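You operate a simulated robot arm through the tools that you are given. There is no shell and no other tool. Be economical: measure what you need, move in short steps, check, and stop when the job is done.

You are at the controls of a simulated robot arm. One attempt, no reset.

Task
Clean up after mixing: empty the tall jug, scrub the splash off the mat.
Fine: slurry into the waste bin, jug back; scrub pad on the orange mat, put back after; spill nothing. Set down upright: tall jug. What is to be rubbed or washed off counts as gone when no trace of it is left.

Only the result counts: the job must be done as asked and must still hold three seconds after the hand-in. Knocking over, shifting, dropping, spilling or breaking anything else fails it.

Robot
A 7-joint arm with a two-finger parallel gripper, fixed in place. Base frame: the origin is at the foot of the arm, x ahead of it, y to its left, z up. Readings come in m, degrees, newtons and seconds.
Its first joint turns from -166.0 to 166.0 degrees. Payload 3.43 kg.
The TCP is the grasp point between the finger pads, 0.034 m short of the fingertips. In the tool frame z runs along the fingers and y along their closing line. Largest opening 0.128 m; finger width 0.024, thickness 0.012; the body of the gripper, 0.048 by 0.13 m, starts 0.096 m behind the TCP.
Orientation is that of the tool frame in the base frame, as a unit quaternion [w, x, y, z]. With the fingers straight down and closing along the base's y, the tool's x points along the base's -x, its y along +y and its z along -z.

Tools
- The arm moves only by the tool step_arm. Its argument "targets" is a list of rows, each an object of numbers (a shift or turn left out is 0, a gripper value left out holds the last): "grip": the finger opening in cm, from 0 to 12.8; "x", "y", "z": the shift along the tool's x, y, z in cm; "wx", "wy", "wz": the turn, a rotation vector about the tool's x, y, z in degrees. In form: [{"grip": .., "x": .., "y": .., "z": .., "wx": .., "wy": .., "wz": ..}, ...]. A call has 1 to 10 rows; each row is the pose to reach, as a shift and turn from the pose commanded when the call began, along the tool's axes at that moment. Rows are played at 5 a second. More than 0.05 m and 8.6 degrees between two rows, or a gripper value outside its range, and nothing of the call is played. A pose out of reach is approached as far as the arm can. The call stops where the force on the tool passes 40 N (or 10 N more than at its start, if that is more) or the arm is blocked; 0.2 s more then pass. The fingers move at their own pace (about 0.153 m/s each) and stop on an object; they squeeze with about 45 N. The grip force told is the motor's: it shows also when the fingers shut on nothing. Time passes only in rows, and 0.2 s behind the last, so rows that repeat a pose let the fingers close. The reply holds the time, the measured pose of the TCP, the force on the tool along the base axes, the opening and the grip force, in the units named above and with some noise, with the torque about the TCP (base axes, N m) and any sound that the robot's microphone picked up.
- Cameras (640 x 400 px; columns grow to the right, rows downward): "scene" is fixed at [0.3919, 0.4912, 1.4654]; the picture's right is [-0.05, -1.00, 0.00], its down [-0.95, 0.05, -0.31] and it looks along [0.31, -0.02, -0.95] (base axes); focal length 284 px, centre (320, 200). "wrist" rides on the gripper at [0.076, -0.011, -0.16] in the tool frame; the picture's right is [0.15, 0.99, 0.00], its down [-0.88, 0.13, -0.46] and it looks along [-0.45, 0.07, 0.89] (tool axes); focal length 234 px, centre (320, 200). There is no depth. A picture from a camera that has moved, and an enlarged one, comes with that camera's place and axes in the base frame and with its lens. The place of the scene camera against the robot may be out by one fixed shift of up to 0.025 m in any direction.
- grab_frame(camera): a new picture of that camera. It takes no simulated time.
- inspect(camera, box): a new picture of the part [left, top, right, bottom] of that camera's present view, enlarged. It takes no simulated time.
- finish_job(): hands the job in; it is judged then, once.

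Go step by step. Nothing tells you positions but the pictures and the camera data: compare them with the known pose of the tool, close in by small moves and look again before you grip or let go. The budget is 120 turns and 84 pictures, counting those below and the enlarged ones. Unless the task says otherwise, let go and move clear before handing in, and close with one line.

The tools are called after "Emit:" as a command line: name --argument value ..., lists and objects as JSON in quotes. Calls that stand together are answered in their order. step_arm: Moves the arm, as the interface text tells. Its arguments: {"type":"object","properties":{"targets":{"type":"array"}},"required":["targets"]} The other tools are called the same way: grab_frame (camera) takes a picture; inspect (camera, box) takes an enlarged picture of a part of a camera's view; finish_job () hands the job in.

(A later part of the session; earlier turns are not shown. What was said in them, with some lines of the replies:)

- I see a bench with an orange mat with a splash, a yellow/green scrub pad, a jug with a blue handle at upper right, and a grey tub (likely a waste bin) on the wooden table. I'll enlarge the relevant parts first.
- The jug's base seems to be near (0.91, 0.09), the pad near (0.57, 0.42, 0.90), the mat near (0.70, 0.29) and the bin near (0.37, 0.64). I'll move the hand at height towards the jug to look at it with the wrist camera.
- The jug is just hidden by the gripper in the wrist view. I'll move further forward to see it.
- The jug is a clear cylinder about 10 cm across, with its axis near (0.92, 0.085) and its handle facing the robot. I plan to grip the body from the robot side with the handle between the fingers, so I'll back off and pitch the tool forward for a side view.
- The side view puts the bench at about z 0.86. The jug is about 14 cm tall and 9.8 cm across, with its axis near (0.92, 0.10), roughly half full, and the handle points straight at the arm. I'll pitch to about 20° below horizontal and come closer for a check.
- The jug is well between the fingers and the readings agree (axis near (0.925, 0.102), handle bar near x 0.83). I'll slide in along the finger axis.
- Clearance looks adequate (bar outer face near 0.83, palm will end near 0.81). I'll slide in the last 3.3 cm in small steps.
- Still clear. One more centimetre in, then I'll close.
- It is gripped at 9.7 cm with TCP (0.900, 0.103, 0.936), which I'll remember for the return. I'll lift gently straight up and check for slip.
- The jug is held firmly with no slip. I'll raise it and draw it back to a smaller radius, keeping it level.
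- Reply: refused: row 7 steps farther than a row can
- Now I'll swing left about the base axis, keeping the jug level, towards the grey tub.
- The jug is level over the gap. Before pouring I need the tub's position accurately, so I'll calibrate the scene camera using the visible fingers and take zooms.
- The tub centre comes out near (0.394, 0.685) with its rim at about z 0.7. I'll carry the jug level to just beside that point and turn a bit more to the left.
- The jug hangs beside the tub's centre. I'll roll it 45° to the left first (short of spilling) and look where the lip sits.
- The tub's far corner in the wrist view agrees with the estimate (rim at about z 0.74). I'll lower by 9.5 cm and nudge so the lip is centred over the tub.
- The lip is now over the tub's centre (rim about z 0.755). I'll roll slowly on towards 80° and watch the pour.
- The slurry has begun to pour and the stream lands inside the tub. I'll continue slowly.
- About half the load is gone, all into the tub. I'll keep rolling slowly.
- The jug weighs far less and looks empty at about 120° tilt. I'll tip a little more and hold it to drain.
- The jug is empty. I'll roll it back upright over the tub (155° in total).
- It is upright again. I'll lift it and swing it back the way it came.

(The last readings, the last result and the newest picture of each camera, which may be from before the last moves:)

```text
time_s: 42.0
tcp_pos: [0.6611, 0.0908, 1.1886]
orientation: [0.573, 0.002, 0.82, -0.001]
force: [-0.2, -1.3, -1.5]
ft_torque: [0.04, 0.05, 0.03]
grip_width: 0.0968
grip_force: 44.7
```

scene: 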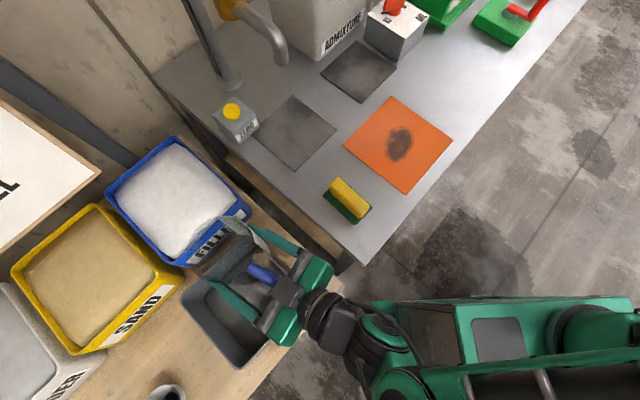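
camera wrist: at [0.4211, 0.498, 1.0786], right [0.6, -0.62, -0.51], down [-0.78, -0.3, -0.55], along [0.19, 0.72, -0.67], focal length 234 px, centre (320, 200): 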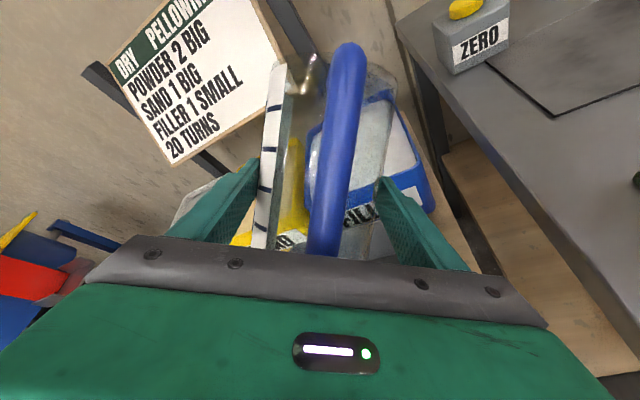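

Orientation is exactly as at the grasp. I'll go back out above the jug's original spot.

Emit:
step_arm --targets '[{"x": 0.1, "y": 0.1, "z": 1.2}, {"x": 0.6, "y": 0.3, "z": 4.4}, {"x": 1.4, "y": 0.5, "z": 8.7}, {"x": 2.4, "y": 0.7, "z": 13.2}, {"x": 3.4, "y": 0.9, "z": 17.7}, {"x": 4.6, "y": 1.2, "z": 21.7}, {"x": 5.8, "y": 1.22, "z": 25.2}, {"x": 7.6, "y": 1.22, "z": 27.7}, {"x": 9.0, "y": 1.22, "z": 28.9}, {"x": 9.88, "y": 1.22, "z": 29.13}]'

Emit:
step_arm --targets '[{"x": 0}]'

Emit:
inspect --camera "wrist" --box '[200, 30, 440, 180]'

```text
time_s: 44.2
tcp_pos: [0.901, 0.1016, 0.9957]
orientation: [0.573, 0.0, 0.819, 0.0]
force: [0.4, -0.4, -0.5]
ft_torque: [-0.06, 0.03, 0.01]
grip_width: 0.0968
grip_force: 45.1
```

```text
time_s: 44.6
tcp_pos: [0.902, 0.103, 0.9958]
orientation: [0.573, 0.001, 0.82, -0.001]
force: [0.3, 0.5, -1.4]
ft_torque: [0.0, 0.02, 0.01]
grip_width: 0.0965
grip_force: 45.0
```

```text
2.67 times, centred on (320, 105) of wrist
camera zoom: at [0.7261, 0.0915, 0.9811], right [-0.05, 0.99, -0.14], down [-0.13, 0.13, 0.98], along [0.99, 0.07, 0.12], focal length 624 px, centre (320, 453)
```

zoom: 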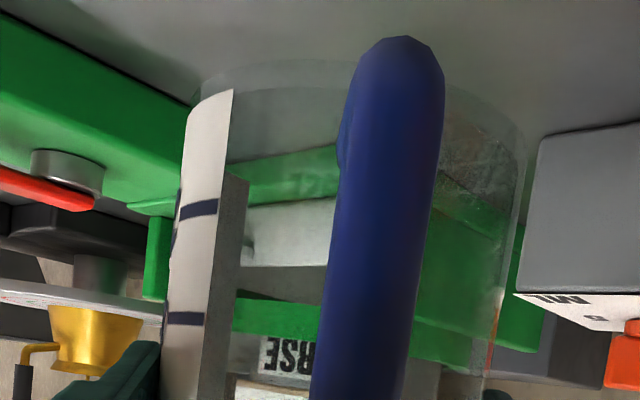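

Now I'll lower it almost to the bench and feel for contact.

Emit:
step_arm --targets '[{"x": 1.5, "z": 0.55}, {"x": 3, "z": 1.1}, {"x": 4.2, "z": 1.54}, {"x": 5.0, "z": 1.83}, {"x": 5.3, "z": 1.94}, {"x": 5.3, "z": 1.94}]'

Emit:
step_arm --targets '[{"x": 0.1, "z": 0.037}, {"x": 0.2, "z": 0.07}, {"x": 0.3, "z": 0.11}, {"x": 0.3, "z": 0.11}]'

```text
time_s: 46.0
tcp_pos: [0.9018, 0.1025, 0.9388]
orientation: [0.573, 0.002, 0.82, -0.002]
force: [0.7, 0.5, -2.3]
ft_torque: [-0.02, 0.04, -0.02]
grip_width: 0.0966
grip_force: 45.1
```

```text
time_s: 47.0
tcp_pos: [0.9009, 0.1036, 0.9372]
orientation: [0.574, 0.001, 0.819, -0.001]
force: [0.4, -0.1, -1.5]
ft_torque: [0.0, 0.01, 0.01]
grip_width: 0.0966
grip_force: 44.8
```

Emit:
step_arm --targets '[{"x": 0.1, "z": 0.037}, {"x": 0.1, "z": 0.037}]'

Emit:
inspect --camera "wrist" --box '[200, 30, 440, 180]'

```text
time_s: 47.6
tcp_pos: [0.9021, 0.103, 0.9372]
orientation: [0.574, 0.0, 0.819, 0.0]
force: [-1.6, 1.0, 6.7]
ft_torque: [-0.34, 0.08, -0.01]
grip_width: 0.0964
grip_force: 45.4
```

```text
2.67 times, centred on (320, 105) of wrist
camera zoom: at [0.7264, 0.0917, 0.9217], right [-0.05, 0.99, -0.14], down [-0.13, 0.13, 0.98], along [0.99, 0.07, 0.12], focal length 624 px, centre (320, 453)
```

zoom: 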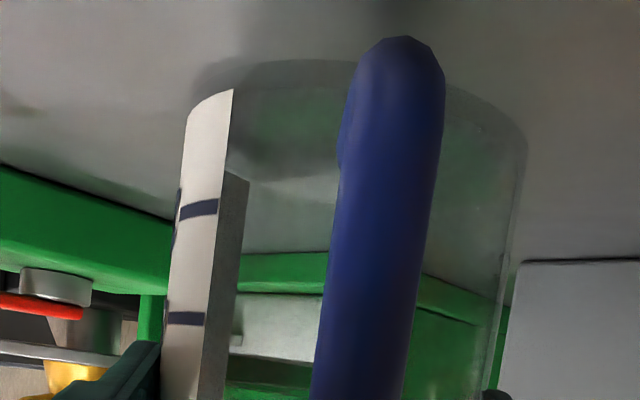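

Contact is felt (force upward), so the jug is on the bench at its original spot. I'll release and withdraw straight back along the finger axis.

Emit:
step_arm --targets '[{"grip": 10.2}, {"grip": 11.2}, {"grip": 12.8}, {"grip": 12.8}, {"grip": 12.8}]'

Emit:
step_arm --targets '[{"z": -1.5}, {"z": -4}, {"z": -7}, {"z": -10.5}, {"z": -14}, {"z": -17}, {"z": -20}, {"z": -20}]'

Emit:
grab_frame --camera "wrist"

Emit:
grab_frame --camera "scene"

```text
time_s: 48.8
tcp_pos: [0.9015, 0.1029, 0.9368]
orientation: [0.574, 0.0, 0.819, 0.0]
force: [0.4, 0.0, -0.2]
ft_torque: [-0.02, -0.01, 0.0]
grip_width: 0.1278
grip_force: 0.1
```

```text
time_s: 50.6
tcp_pos: [0.7395, 0.112, 1.0057]
orientation: [0.573, 0.002, 0.819, -0.002]
force: [-0.1, -1.3, -0.1]
ft_torque: [0.04, 0.02, 0.18]
grip_width: 0.128
grip_force: 0.0
out of reach, approached as far as the arm can: row 6, 7, 8
```

```text
38 pictures are left
camera wrist: at [0.5639, 0.1009, 0.9913], right [-0.05, 0.99, -0.14], down [-0.13, 0.13, 0.98], along [0.99, 0.06, 0.12], focal length 234 px, centre (320, 200)
```

wrist: 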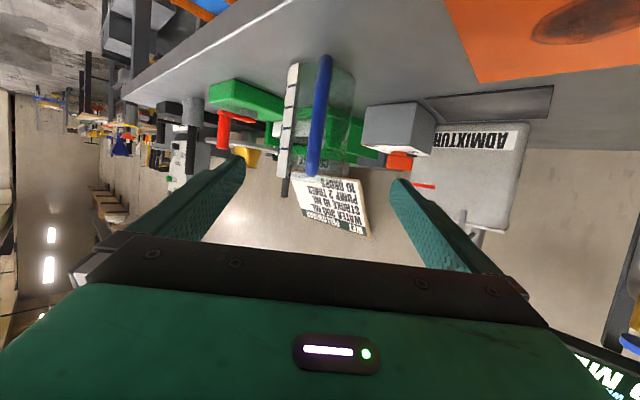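

```text
37 pictures are left
```

scene: 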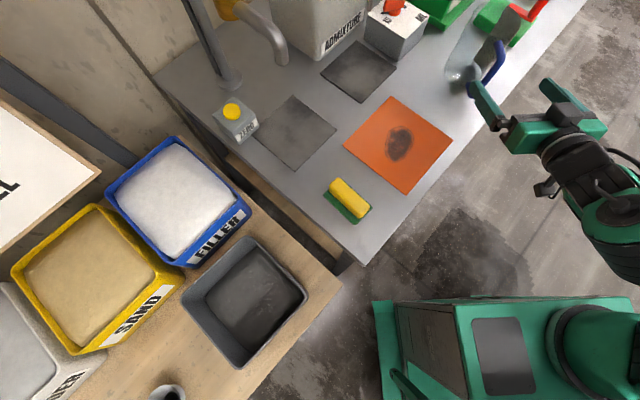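

The jug stands empty and upright in its place, and the tub holds the slurry. Next I'll raise the arm, turn the tool down and look at the scrub pad from above.

Emit:
step_arm --targets '[{"x": -3, "y": 1, "z": -1.5, "wy": 3}, {"x": -5, "y": 3, "z": -4.5, "wy": 11}, {"x": -7, "y": 6, "z": -7, "wy": 19}, {"x": -8.5, "y": 9, "z": -10, "wy": 27}, {"x": -9.5, "y": 12, "z": -13, "wy": 35}, {"x": -10.3, "y": 15, "z": -16, "wy": 43}, {"x": -11, "y": 18, "z": -19, "wy": 51}, {"x": -11.6, "y": 21, "z": -21.5, "wy": 59}, {"x": -12, "y": 23, "z": -23.5, "wy": 65}, {"x": -12.3, "y": 25, "z": -24.7, "wy": 70}]'

Emit:
grab_frame --camera "wrist"

```text
time_s: 52.8
tcp_pos: [0.548, 0.3644, 1.2057]
orientation: [-0.002, 0.002, 1.0, 0.001]
force: [0.2, -1.0, 0.7]
ft_torque: [0.04, 0.01, 0.0]
grip_width: 0.1278
grip_force: 0.2
```

```text
36 pictures are left
camera wrist: at [0.4733, 0.3523, 1.3666], right [-0.14, 0.99, 0.0], down [0.88, 0.13, 0.45], along [0.45, 0.07, -0.89], focal length 234 px, centre (320, 200)
```

wrist: 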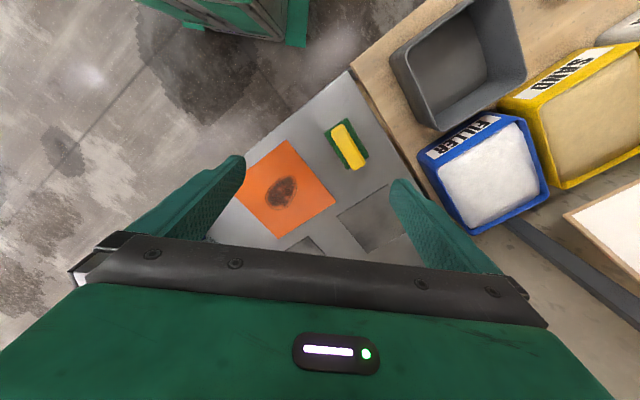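

Emit:
inspect --camera "wrist" --box '[220, 100, 420, 225]'

Emit:
inspect --camera "wrist" --box '[370, 0, 562, 120]'

```text
3.20 times, centred on (320, 162) of wrist
camera zoom: at [0.4733, 0.3523, 1.3666], right [-0.14, 0.99, 0.0], down [0.88, 0.13, 0.45], along [0.45, 0.07, -0.89], focal length 749 px, centre (320, 320)
```

zoom: 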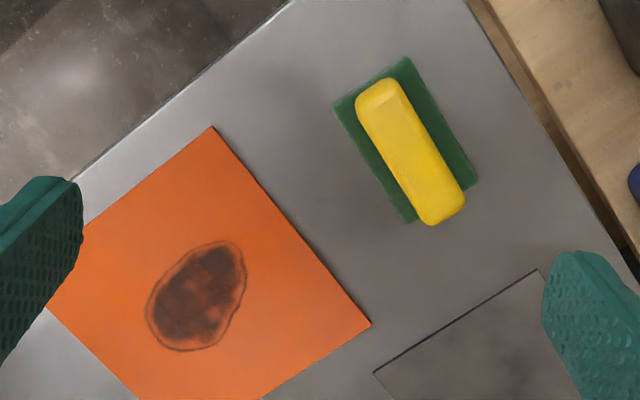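

```text
3.33 times, centred on (466, 60) of wrist
camera zoom: at [0.4733, 0.3523, 1.3666], right [-0.14, 0.99, 0.0], down [0.88, 0.13, 0.45], along [0.45, 0.07, -0.89], focal length 781 px, centre (-167, 667)
```

zoom: 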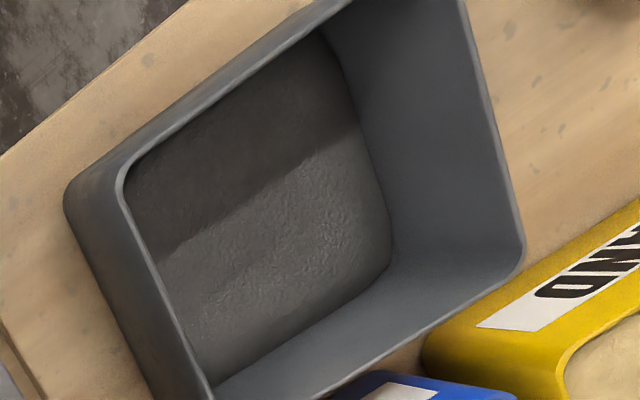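

The tub shows no spill outside. The pad's centre is near (0.587, 0.430) with its long axis at about 41°, and the splash is centred near (0.724, 0.30), roughly 10 x 7 cm. I'll come above the pad with the fingers across its short side.

Emit:
step_arm --targets '[{"x": -0.6, "y": 1, "z": 3, "wz": -6, "grip": 6}, {"x": -1.3, "y": 2.2, "z": 7, "wz": -13}, {"x": -2, "y": 3.4, "z": 11, "wz": -20}, {"x": -2.7, "y": 4.6, "z": 15, "wz": -28}, {"x": -3.4, "y": 5.8, "z": 18.5, "wz": -35}, {"x": -3.9, "y": 6.56, "z": 20.6, "wz": -41}, {"x": -3.9, "y": 6.56, "z": 20.6, "wz": -41}]'

Emit:
grab_frame --camera "wrist"

Emit:
inspect --camera "scene" --box '[260, 120, 452, 240]'

```text
time_s: 54.4
tcp_pos: [0.5872, 0.4281, 1.0007]
orientation: [0.0, -0.35, 0.937, 0.0]
force: [0.3, 0.6, -0.2]
ft_torque: [-0.02, 0.0, 0.0]
grip_width: 0.0599
grip_force: 0.1
```

```text
33 pictures are left
camera wrist: at [0.5386, 0.3708, 1.1619], right [-0.76, 0.65, 0.0], down [0.58, 0.68, 0.46], along [0.3, 0.35, -0.89], focal length 234 px, centre (320, 200)
```

wrist: 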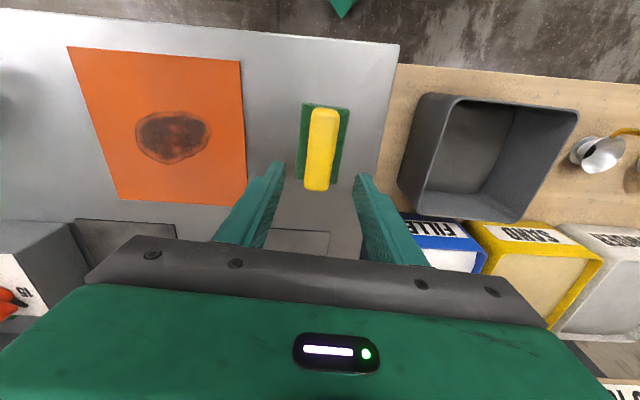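

```text
3.33 times, centred on (356, 180) of scene
camera zoom: at [0.3919, 0.4912, 1.4654], right [-0.05, -1.0, 0.0], down [-0.95, 0.05, -0.31], along [0.31, -0.02, -0.95], focal length 947 px, centre (200, 267)
```

zoom: 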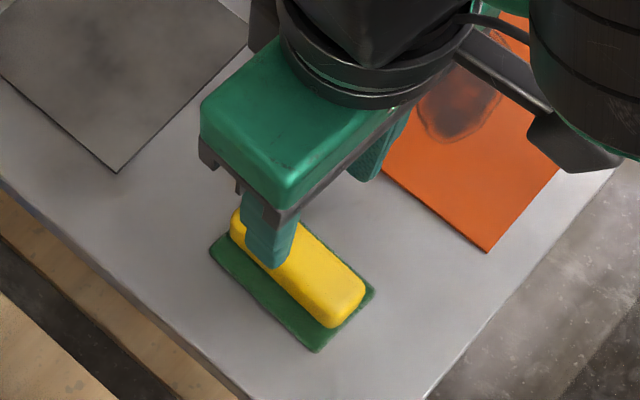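

Aligned to within a few mm; I'll correct 2° and descend most of the way.

Emit:
step_arm --targets '[{"z": 2.5, "wz": -1}, {"z": 5, "wz": -2}, {"z": 7, "wz": -2}, {"z": 7, "wz": -2}]'

Emit:
inspect --camera "wrist" --box '[220, 80, 420, 260]'

Emit:
inspect --camera "scene" --box '[300, 160, 396, 220]'

```text
time_s: 55.4
tcp_pos: [0.5873, 0.429, 0.9304]
orientation: [-0.001, -0.366, 0.931, -0.001]
force: [-0.8, -0.7, -1.3]
ft_torque: [0.02, -0.01, 0.0]
grip_width: 0.0599
grip_force: 0.1
```

```text
2.22 times, centred on (320, 170) of wrist
camera zoom: at [0.54, 0.3693, 1.0922], right [-0.78, 0.63, 0.0], down [0.56, 0.69, 0.46], along [0.28, 0.36, -0.89], focal length 520 px, centre (320, 267)
```

zoom: 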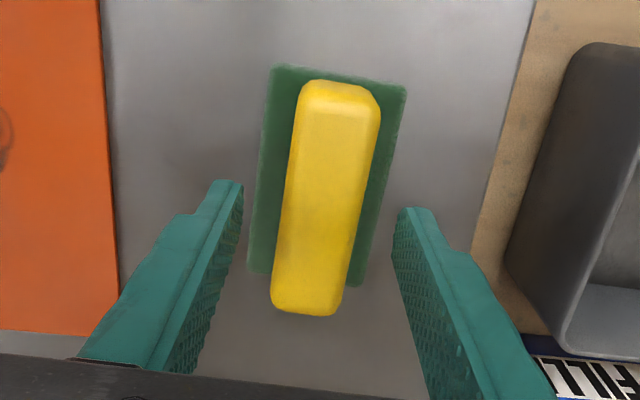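

```text
6.67 times, centred on (348, 190) of scene
camera zoom: at [0.3919, 0.4912, 1.4654], right [-0.05, -1.0, 0.0], down [-0.95, 0.05, -0.31], along [0.31, -0.02, -0.95], focal length 1893 px, centre (133, 267)
```

zoom: 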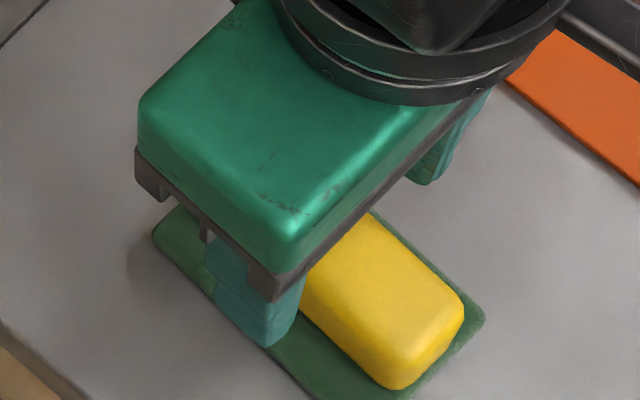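

Well aligned. I'll go down 1.8 cm and close on the yellow grip.

Emit:
step_arm --targets '[{"z": 0.9}, {"z": 1.8}, {"z": 1.8}]'

Emit:
step_arm --targets '[{"grip": 4}, {"grip": 2}, {"grip": 2}, {"grip": 2}]'

Emit:
inspect --camera "wrist" --box '[220, 80, 420, 260]'

```text
time_s: 56.2
tcp_pos: [0.588, 0.4288, 0.9128]
orientation: [0.0, -0.366, 0.931, 0.0]
force: [-0.3, 0.3, 0.3]
ft_torque: [0.0, 0.04, 0.01]
grip_width: 0.0599
grip_force: 0.0
```

```text
time_s: 57.2
tcp_pos: [0.588, 0.4297, 0.913]
orientation: [0.0, -0.367, 0.93, 0.0]
force: [0.5, 0.7, 0.9]
ft_torque: [0.02, 0.06, -0.05]
grip_width: 0.031
grip_force: 45.2
```

```text
2.22 times, centred on (320, 170) of wrist
camera zoom: at [0.5402, 0.3692, 1.0744], right [-0.78, 0.62, 0.0], down [0.56, 0.69, 0.46], along [0.28, 0.36, -0.89], focal length 520 px, centre (320, 267)
```

zoom: 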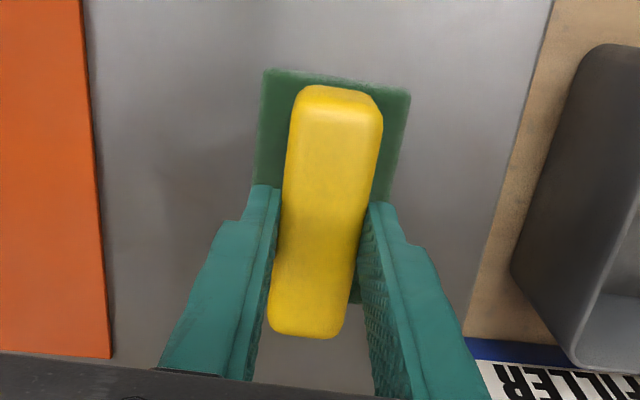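

The pad is gripped (TCP (0.588, 0.429, 0.913) is remembered for its return). I'll lift it and carry it over the splash.

Emit:
step_arm --targets '[{"z": -2}, {"z": -4}, {"x": -0.2, "y": -3.5, "z": -4}, {"x": -0.5, "y": -7.5, "z": -4}, {"x": -0.7, "y": -11.5, "z": -4}, {"x": -0.9, "y": -15.5, "z": -4}, {"x": -1.1, "y": -18.7, "z": -3.5}, {"x": -1.1, "y": -18.7, "z": -3}, {"x": -1.1, "y": -18.7, "z": -2.5}]'

Emit:
grab_frame --camera "wrist"

Emit:
inspect --camera "scene" --box '[320, 80, 480, 180]'

```text
time_s: 59.2
tcp_pos: [0.7225, 0.3, 0.9377]
orientation: [-0.001, -0.365, 0.931, -0.001]
force: [0.0, -0.3, 0.6]
ft_torque: [0.02, -0.02, 0.0]
grip_width: 0.0309
grip_force: 44.3
```

```text
28 pictures are left
camera wrist: at [0.6756, 0.2397, 1.0991], right [-0.78, 0.62, 0.0], down [0.56, 0.7, 0.45], along [0.28, 0.36, -0.89], focal length 234 px, centre (320, 200)
```

wrist: 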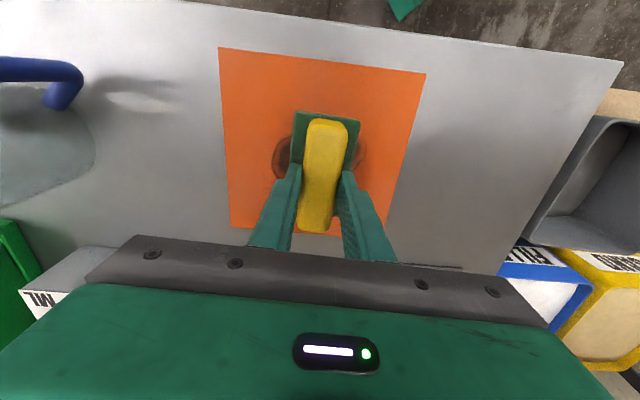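

```text
4.00 times, centred on (400, 130) of scene
camera zoom: at [0.3919, 0.4912, 1.4654], right [-0.05, -1.0, 0.0], down [-0.95, 0.05, -0.31], along [0.31, -0.02, -0.95], focal length 1136 px, centre (0, 480)
```

zoom: 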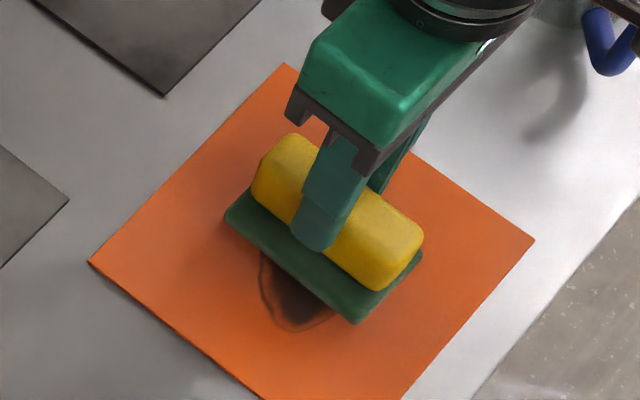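

It is centred over the splash. I'll lower until I feel light contact.

Emit:
step_arm --targets '[{"z": 1}, {"z": 1.8}, {"z": 1.8}]'

Emit:
step_arm --targets '[{"z": 0.15}, {"z": 0.3}, {"z": 0.45}, {"z": 0.45}]'

```text
time_s: 60.0
tcp_pos: [0.7228, 0.3006, 0.9209]
orientation: [0.0, -0.366, 0.931, 0.0]
force: [-1.1, -0.2, -0.7]
ft_torque: [0.03, 0.0, 0.02]
grip_width: 0.0306
grip_force: 45.8
```

```text
time_s: 61.0
tcp_pos: [0.7225, 0.3002, 0.917]
orientation: [0.0, -0.366, 0.931, 0.0]
force: [-2.9, -1.3, 28.4]
ft_torque: [-0.52, 0.61, -0.01]
grip_width: 0.0305
grip_force: 45.2
```

28 N is more than I want; I'll ease off a bit to avoid dragging the mat.

Emit:
step_arm --targets '[{"z": -0.15}, {"z": -0.15}]'

```text
time_s: 61.6
tcp_pos: [0.7232, 0.2995, 0.9178]
orientation: [0.0, -0.366, 0.931, 0.0]
force: [-1.2, 0.6, 20.4]
ft_torque: [0.15, -0.18, 0.0]
grip_width: 0.031
grip_force: 44.7
```

Emit:
step_arm --targets '[{"z": -0.12}, {"z": -0.12}]'

Emit:
step_arm --targets '[{"y": 0.7}, {"y": 1.5}, {"y": 1.5}]'

Emit:
inspect --camera "scene" --box '[320, 80, 480, 180]'

```text
time_s: 62.2
tcp_pos: [0.7239, 0.2995, 0.9182]
orientation: [0.0, -0.366, 0.931, -0.001]
force: [2.3, 3.2, 4.2]
ft_torque: [0.37, -0.27, 0.12]
grip_width: 0.0306
grip_force: 44.8
```

```text
time_s: 63.0
tcp_pos: [0.7111, 0.31, 0.9175]
orientation: [-0.001, -0.365, 0.931, 0.0]
force: [-0.6, 0.3, -0.8]
ft_torque: [0.01, -0.02, 0.02]
grip_width: 0.0307
grip_force: 44.7
```

```text
4.00 times, centred on (400, 130) of scene
camera zoom: at [0.3919, 0.4912, 1.4654], right [-0.05, -1.0, 0.0], down [-0.95, 0.05, -0.31], along [0.31, -0.02, -0.95], focal length 1136 px, centre (0, 480)
```

zoom: 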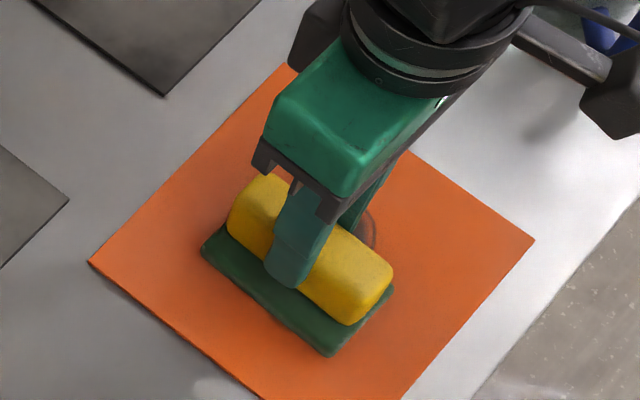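

The mat has not moved. I'll press lightly and stroke across the splash.

Emit:
step_arm --targets '[{"z": 0.15}, {"z": 0.15, "y": 1}, {"z": 0.15, "y": 2}, {"z": 0.15, "y": 3.2}, {"z": 0.15, "y": 2}, {"z": 0.15, "y": 0.5}, {"z": 0.15, "y": -1}, {"z": 0.15, "y": -2.5}, {"z": 0.15, "y": -4}, {"z": 0.15, "y": -5.5}]'

Emit:
step_arm --targets '[{"y": -0.8}, {"y": 0.7}, {"y": 2.2}, {"y": 3.7}, {"y": 5.2}, {"y": 6.7}, {"y": 8.4}, {"y": 7}, {"y": 5.5}, {"y": 4}]'

Emit:
inspect --camera "scene" --box '[320, 80, 480, 180]'

```text
time_s: 65.2
tcp_pos: [0.749, 0.2707, 0.9172]
orientation: [0.001, -0.367, 0.93, 0.0]
force: [-7.7, 9.5, 16.0]
ft_torque: [0.55, 0.17, 0.02]
grip_width: 0.0306
grip_force: 45.0
```

```text
time_s: 67.4
tcp_pos: [0.7222, 0.2994, 0.9165]
orientation: [0.0, -0.367, 0.93, 0.0]
force: [-8.2, 9.4, 16.0]
ft_torque: [0.51, 0.24, 0.04]
grip_width: 0.031
grip_force: 44.8
```

```text
4.00 times, centred on (400, 130) of scene
camera zoom: at [0.3919, 0.4912, 1.4654], right [-0.05, -1.0, 0.0], down [-0.95, 0.05, -0.31], along [0.31, -0.02, -0.95], focal length 1136 px, centre (0, 480)
```

zoom: 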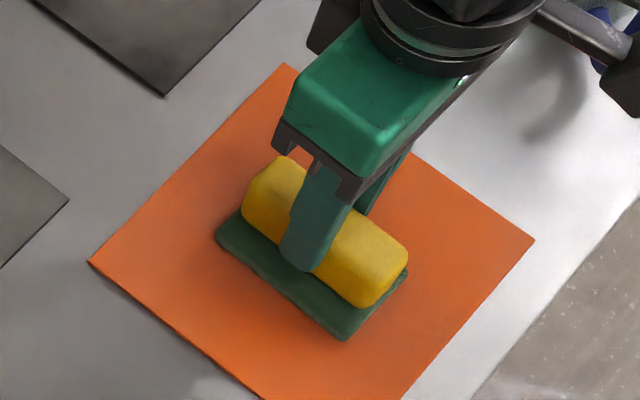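

The splash is vanishing and the mat stays put. I'll do more strokes, offset sideways both ways, for full coverage.

Emit:
step_arm --targets '[{"x": 0.8, "y": -1}, {"x": 1.5, "y": -2.5}, {"x": 1.5, "y": -4}, {"x": 1.5, "y": -5.2}, {"x": 0, "y": -5.2}, {"x": -1.5, "y": -5.2}, {"x": -1.5, "y": -3.5}, {"x": -1.5, "y": -1.8}, {"x": -1.5, "y": 0}, {"x": -1.5, "y": 1.8}]'

Emit:
step_arm --targets '[{"y": 1.5}, {"y": 3.2}, {"x": 1.5, "y": 3.2}, {"x": 3, "y": 3.2}, {"x": 3, "y": 1.5}, {"x": 3, "y": 0}, {"x": 3, "y": -1.8}, {"x": 1.5, "y": -1.8}, {"x": 1.5, "y": -1.8, "z": -1.5}, {"x": 1.5, "y": -1.8, "z": -4}]'

Emit:
step_arm --targets '[{"z": -3}, {"z": -5, "y": 2}, {"z": -5, "y": 6}, {"z": -5, "y": 10}, {"z": -5, "y": 14}, {"z": -5, "y": 18}, {"z": -5, "y": 18}]'

Emit:
inspect --camera "scene" --box '[320, 80, 480, 180]'

Emit:
grab_frame --camera "wrist"

```text
time_s: 69.6
tcp_pos: [0.7195, 0.3237, 0.917]
orientation: [0.0, -0.367, 0.93, 0.001]
force: [5.3, -5.1, 11.2]
ft_torque: [-0.04, -0.32, 0.03]
grip_width: 0.0309
grip_force: 45.7
```

```text
time_s: 71.8
tcp_pos: [0.7224, 0.2979, 0.9548]
orientation: [-0.001, -0.366, 0.931, -0.001]
force: [0.2, 0.6, -0.9]
ft_torque: [-0.04, 0.0, 0.01]
grip_width: 0.0307
grip_force: 45.2
```

```text
time_s: 73.4
tcp_pos: [0.601, 0.4311, 1.0056]
orientation: [-0.001, -0.366, 0.931, 0.0]
force: [-0.2, -0.9, -0.4]
ft_torque: [0.0, 0.0, 0.01]
grip_width: 0.0308
grip_force: 45.2
```

```text
4.00 times, centred on (400, 130) of scene
camera zoom: at [0.3919, 0.4912, 1.4654], right [-0.05, -1.0, 0.0], down [-0.95, 0.05, -0.31], along [0.31, -0.02, -0.95], focal length 1136 px, centre (0, 480)
```

zoom: 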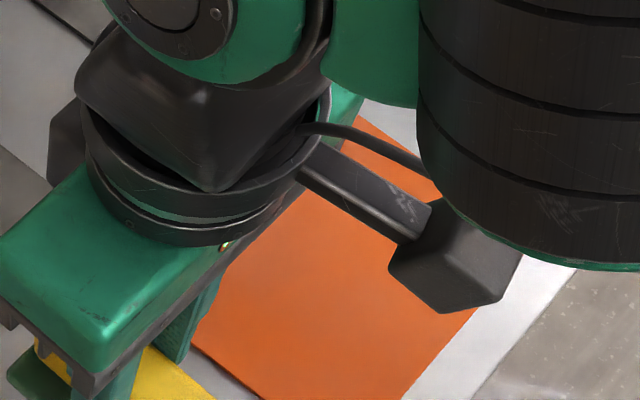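

```text
23 pictures are left
camera wrist: at [0.5527, 0.3717, 1.1676], right [-0.78, 0.63, 0.0], down [0.56, 0.69, 0.46], along [0.28, 0.36, -0.89], focal length 234 px, centre (320, 200)
```

wrist: 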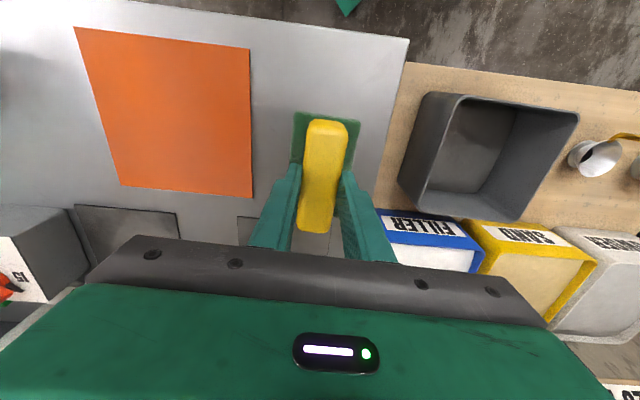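

Emit:
inspect --camera "wrist" --box '[60, 10, 284, 150]'

Emit:
inspect --camera "wrist" --box '[60, 80, 284, 220]'

```text
2.86 times, centred on (172, 80) of wrist
camera zoom: at [0.5527, 0.3717, 1.1676], right [-0.78, 0.63, 0.0], down [0.56, 0.69, 0.46], along [0.28, 0.36, -0.89], focal length 669 px, centre (743, 543)
```

zoom: 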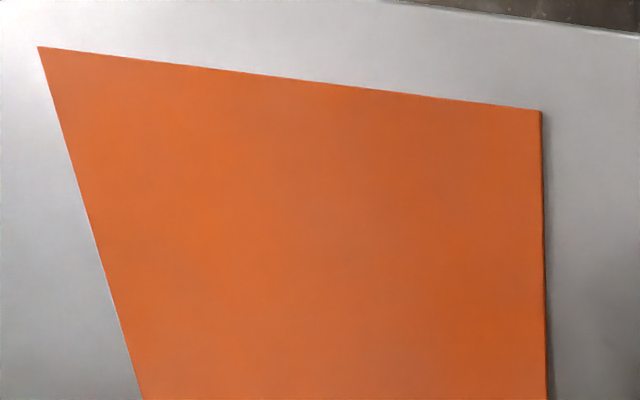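

```text
2.86 times, centred on (172, 150) of wrist
camera zoom: at [0.5527, 0.3717, 1.1676], right [-0.78, 0.63, 0.0], down [0.56, 0.69, 0.46], along [0.28, 0.36, -0.89], focal length 669 px, centre (743, 343)
```

zoom: 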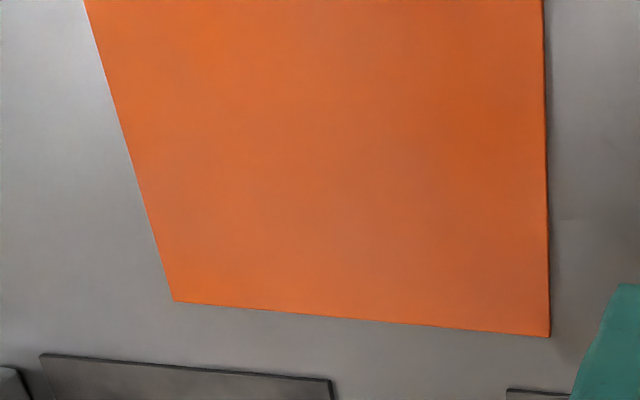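

The mat looks clean with no trace. To be safe I'll do one more full pass at the same light pressure before putting the pad back.

Emit:
step_arm --targets '[{"y": -4}, {"y": -8}, {"y": -12}, {"y": -16}, {"y": -18, "z": 3}, {"y": -18, "z": 6.5}, {"y": -18, "z": 8.5}, {"y": -18, "z": 9}, {"y": -18, "z": 9}]'

Emit:
step_arm --targets '[{"y": 1.5}, {"y": 3}, {"y": 4.8}, {"x": 1.2, "y": 4.8}, {"x": 1.2, "y": 3}, {"x": 1.2, "y": 1.2}, {"x": 1.2, "y": -0.6}, {"x": 1.2, "y": -2.4}, {"x": 1.2, "y": -4}, {"x": 1.2, "y": -5.2}]'

Emit:
step_arm --targets '[{"x": -1.2}, {"x": -2.4}, {"x": -2.4, "y": 1.8}, {"x": -2.4, "y": 3.6}, {"x": -2.4, "y": 5.4}, {"x": -2.4, "y": 7.2}, {"x": -2.4, "y": 9}, {"x": -1.2, "y": 9}, {"x": -1.2, "y": 7}, {"x": -1.2, "y": 5.2}]'

Emit:
step_arm --targets '[{"z": -1}, {"z": -4}, {"z": -8, "y": 1}, {"z": -9, "y": 5}, {"z": -9, "y": 9}, {"z": -9, "y": 13}, {"z": -9, "y": 17}, {"z": -9, "y": 18}, {"z": -9, "y": 18}]'

Emit:
grab_frame --camera "wrist"

```text
time_s: 75.4
tcp_pos: [0.7229, 0.2991, 0.9175]
orientation: [0.0, -0.366, 0.931, 0.0]
force: [0.6, 0.4, 1.2]
ft_torque: [-0.03, 0.0, 0.04]
grip_width: 0.0307
grip_force: 44.6
```

```text
time_s: 77.6
tcp_pos: [0.7495, 0.2538, 0.9168]
orientation: [0.0, -0.365, 0.931, 0.0]
force: [-0.8, 0.1, 0.9]
ft_torque: [0.01, 0.02, -0.05]
grip_width: 0.0306
grip_force: 45.6
```

```text
time_s: 79.8
tcp_pos: [0.7225, 0.2995, 0.9167]
orientation: [0.0, -0.365, 0.931, 0.001]
force: [-2.5, 2.9, 5.2]
ft_torque: [0.06, 0.18, -0.13]
grip_width: 0.0309
grip_force: 44.6
```

```text
time_s: 81.8
tcp_pos: [0.6005, 0.4322, 1.0076]
orientation: [0.0, -0.366, 0.931, 0.0]
force: [0.2, 0.3, -2.0]
ft_torque: [0.01, 0.0, -0.02]
grip_width: 0.0307
grip_force: 45.1
```

```text
20 pictures are left
camera wrist: at [0.5527, 0.3719, 1.1683], right [-0.78, 0.63, 0.0], down [0.56, 0.69, 0.46], along [0.28, 0.36, -0.89], focal length 234 px, centre (320, 200)
```

wrist: 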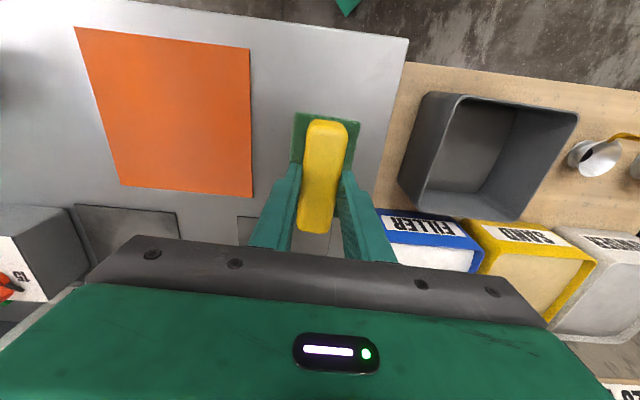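

The mat is clean. I'll return the pad to its exact pick-up spot.

Emit:
step_arm --targets '[{"x": 0.5, "y": 0.3, "z": 2}, {"x": 1.07, "y": 0.67, "z": 5}, {"x": 1.07, "y": 0.67, "z": 7.5}, {"x": 1.07, "y": 0.67, "z": 8.8}, {"x": 1.07, "y": 0.67, "z": 8.8}]'

Emit:
step_arm --targets '[{"z": 0.1}, {"z": 0.2}, {"z": 0.3}, {"z": 0.4}, {"z": 0.4}]'

```text
time_s: 83.0
tcp_pos: [0.5865, 0.4308, 0.9178]
orientation: [0.0, -0.365, 0.931, 0.0]
force: [-0.3, -0.3, -0.7]
ft_torque: [0.0, 0.01, 0.01]
grip_width: 0.0309
grip_force: 44.9
```

```text
time_s: 84.2
tcp_pos: [0.5873, 0.4294, 0.9145]
orientation: [0.001, -0.366, 0.931, 0.0]
force: [0.4, -0.5, -0.5]
ft_torque: [0.0, -0.03, -0.01]
grip_width: 0.0306
grip_force: 45.4
```

Emit:
step_arm --targets '[{"z": 0.08}, {"z": 0.16}, {"z": 0.16}]'

```text
time_s: 85.0
tcp_pos: [0.5889, 0.4295, 0.9129]
orientation: [-0.002, -0.365, 0.931, -0.001]
force: [-0.5, 0.1, 0.2]
ft_torque: [0.03, 0.0, -0.04]
grip_width: 0.0308
grip_force: 44.8
```

Emit:
step_arm --targets '[{"z": 0.08}, {"z": 0.08}]'

Emit:
inspect --camera "scene" --box '[300, 160, 396, 220]'

```text
time_s: 85.6
tcp_pos: [0.5883, 0.4285, 0.9123]
orientation: [0.001, -0.366, 0.931, 0.0]
force: [-0.9, -1.5, 3.8]
ft_torque: [-0.15, 0.0, 0.01]
grip_width: 0.0309
grip_force: 44.6
```

```text
6.67 times, centred on (348, 190) of scene
camera zoom: at [0.3919, 0.4912, 1.4654], right [-0.05, -1.0, 0.0], down [-0.95, 0.05, -0.31], along [0.31, -0.02, -0.95], focal length 1893 px, centre (133, 267)
```

zoom: 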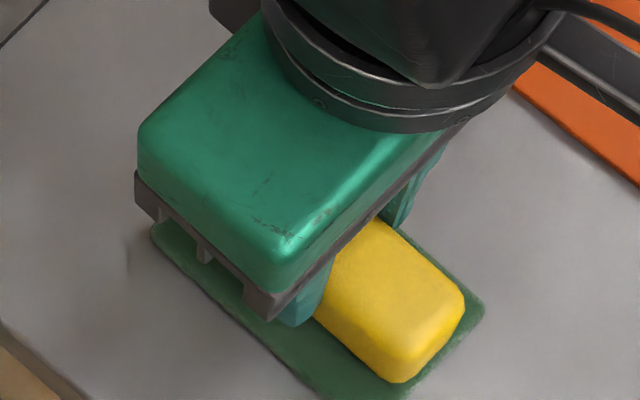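

The pad is touching the bench at its original spot. I'll release and rise straight up.

Emit:
step_arm --targets '[{"grip": 4}, {"grip": 6}, {"grip": 6}, {"grip": 6}]'

Emit:
step_arm --targets '[{"z": -2}, {"z": -5}, {"z": -9.5}, {"z": -14}, {"z": -18}, {"z": -22}, {"z": -26, "x": 3}, {"z": -28, "x": 6}, {"z": -28, "x": 9}, {"z": -28, "x": 9}]'

Emit:
grab_frame --camera "scene"

Emit:
grab_frame --camera "wrist"

```text
time_s: 86.6
tcp_pos: [0.5886, 0.4285, 0.9112]
orientation: [0.0, -0.366, 0.931, 0.0]
force: [-0.5, 0.4, 0.0]
ft_torque: [0.03, 0.01, 0.05]
grip_width: 0.0601
grip_force: 0.0
```

```text
time_s: 88.8
tcp_pos: [0.5233, 0.3665, 1.1912]
orientation: [-0.001, -0.366, 0.931, 0.001]
force: [-1.2, 0.0, -0.8]
ft_torque: [-0.03, -0.01, 0.0]
grip_width: 0.0601
grip_force: 0.0
```

```text
18 pictures are left
```

scene: 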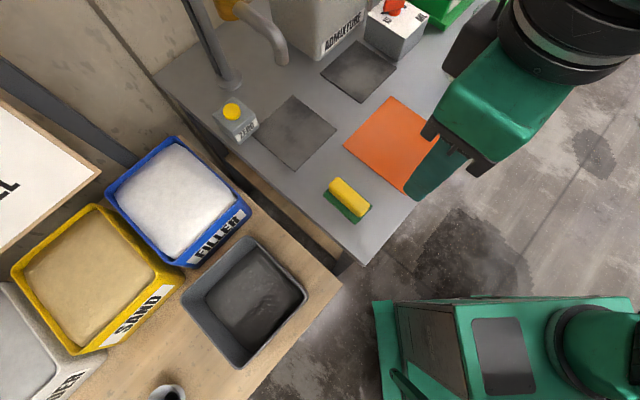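

```text
17 pictures are left
camera wrist: at [0.4762, 0.3066, 1.3526], right [-0.78, 0.62, 0.0], down [0.56, 0.69, 0.46], along [0.28, 0.36, -0.89], focal length 234 px, centre (320, 200)
```

wrist: 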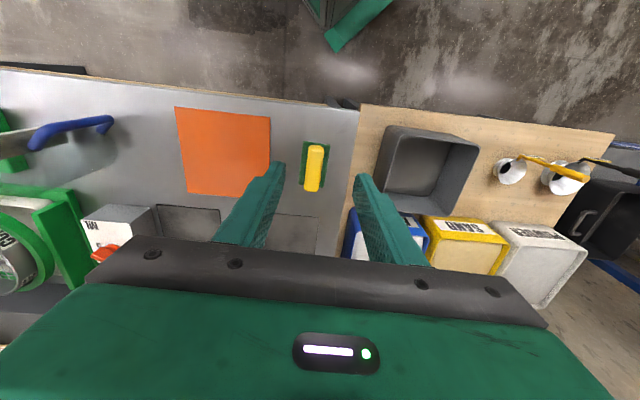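

Everything is in place; one last close look at the jug and mat.

Emit:
inspect --camera "wrist" --box '[0, 80, 192, 200]'

Emit:
inspect --camera "wrist" --box '[150, 90, 342, 210]'

```text
3.33 times, centred on (96, 140) of wrist
camera zoom: at [0.4762, 0.3066, 1.3526], right [-0.78, 0.62, 0.0], down [0.56, 0.69, 0.46], along [0.28, 0.36, -0.89], focal length 781 px, centre (1067, 400)
```

zoom: 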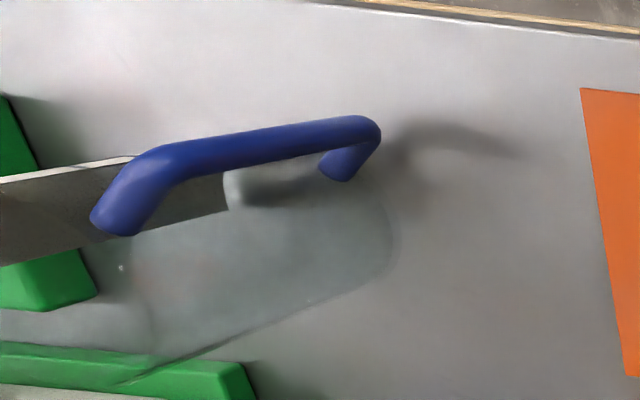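

```text
3.33 times, centred on (246, 150) of wrist
camera zoom: at [0.4762, 0.3066, 1.3526], right [-0.78, 0.62, 0.0], down [0.56, 0.69, 0.46], along [0.28, 0.36, -0.89], focal length 781 px, centre (567, 367)
```

zoom: 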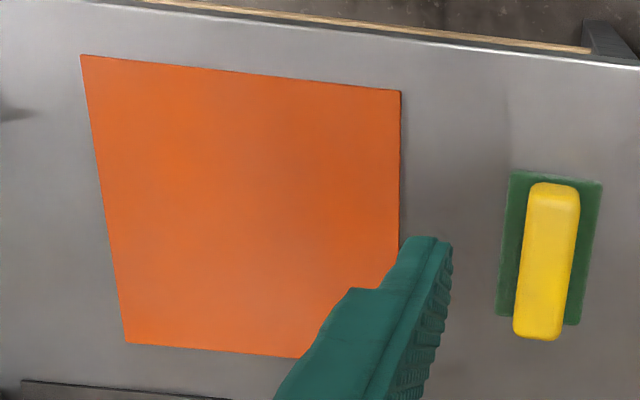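

The jug is empty and upright, the mat is clean, the pad is back and the arm is clear. I'm handing in.

Emit:
finish_job

```text
The job is handed in.
```

I emptied the tall jug into the grey tub, which I took to be the waste bin because it had no label. The jug is back upright in its place, the splash is scrubbed off the orange mat, the pad is back where it was, and I saw no spills.
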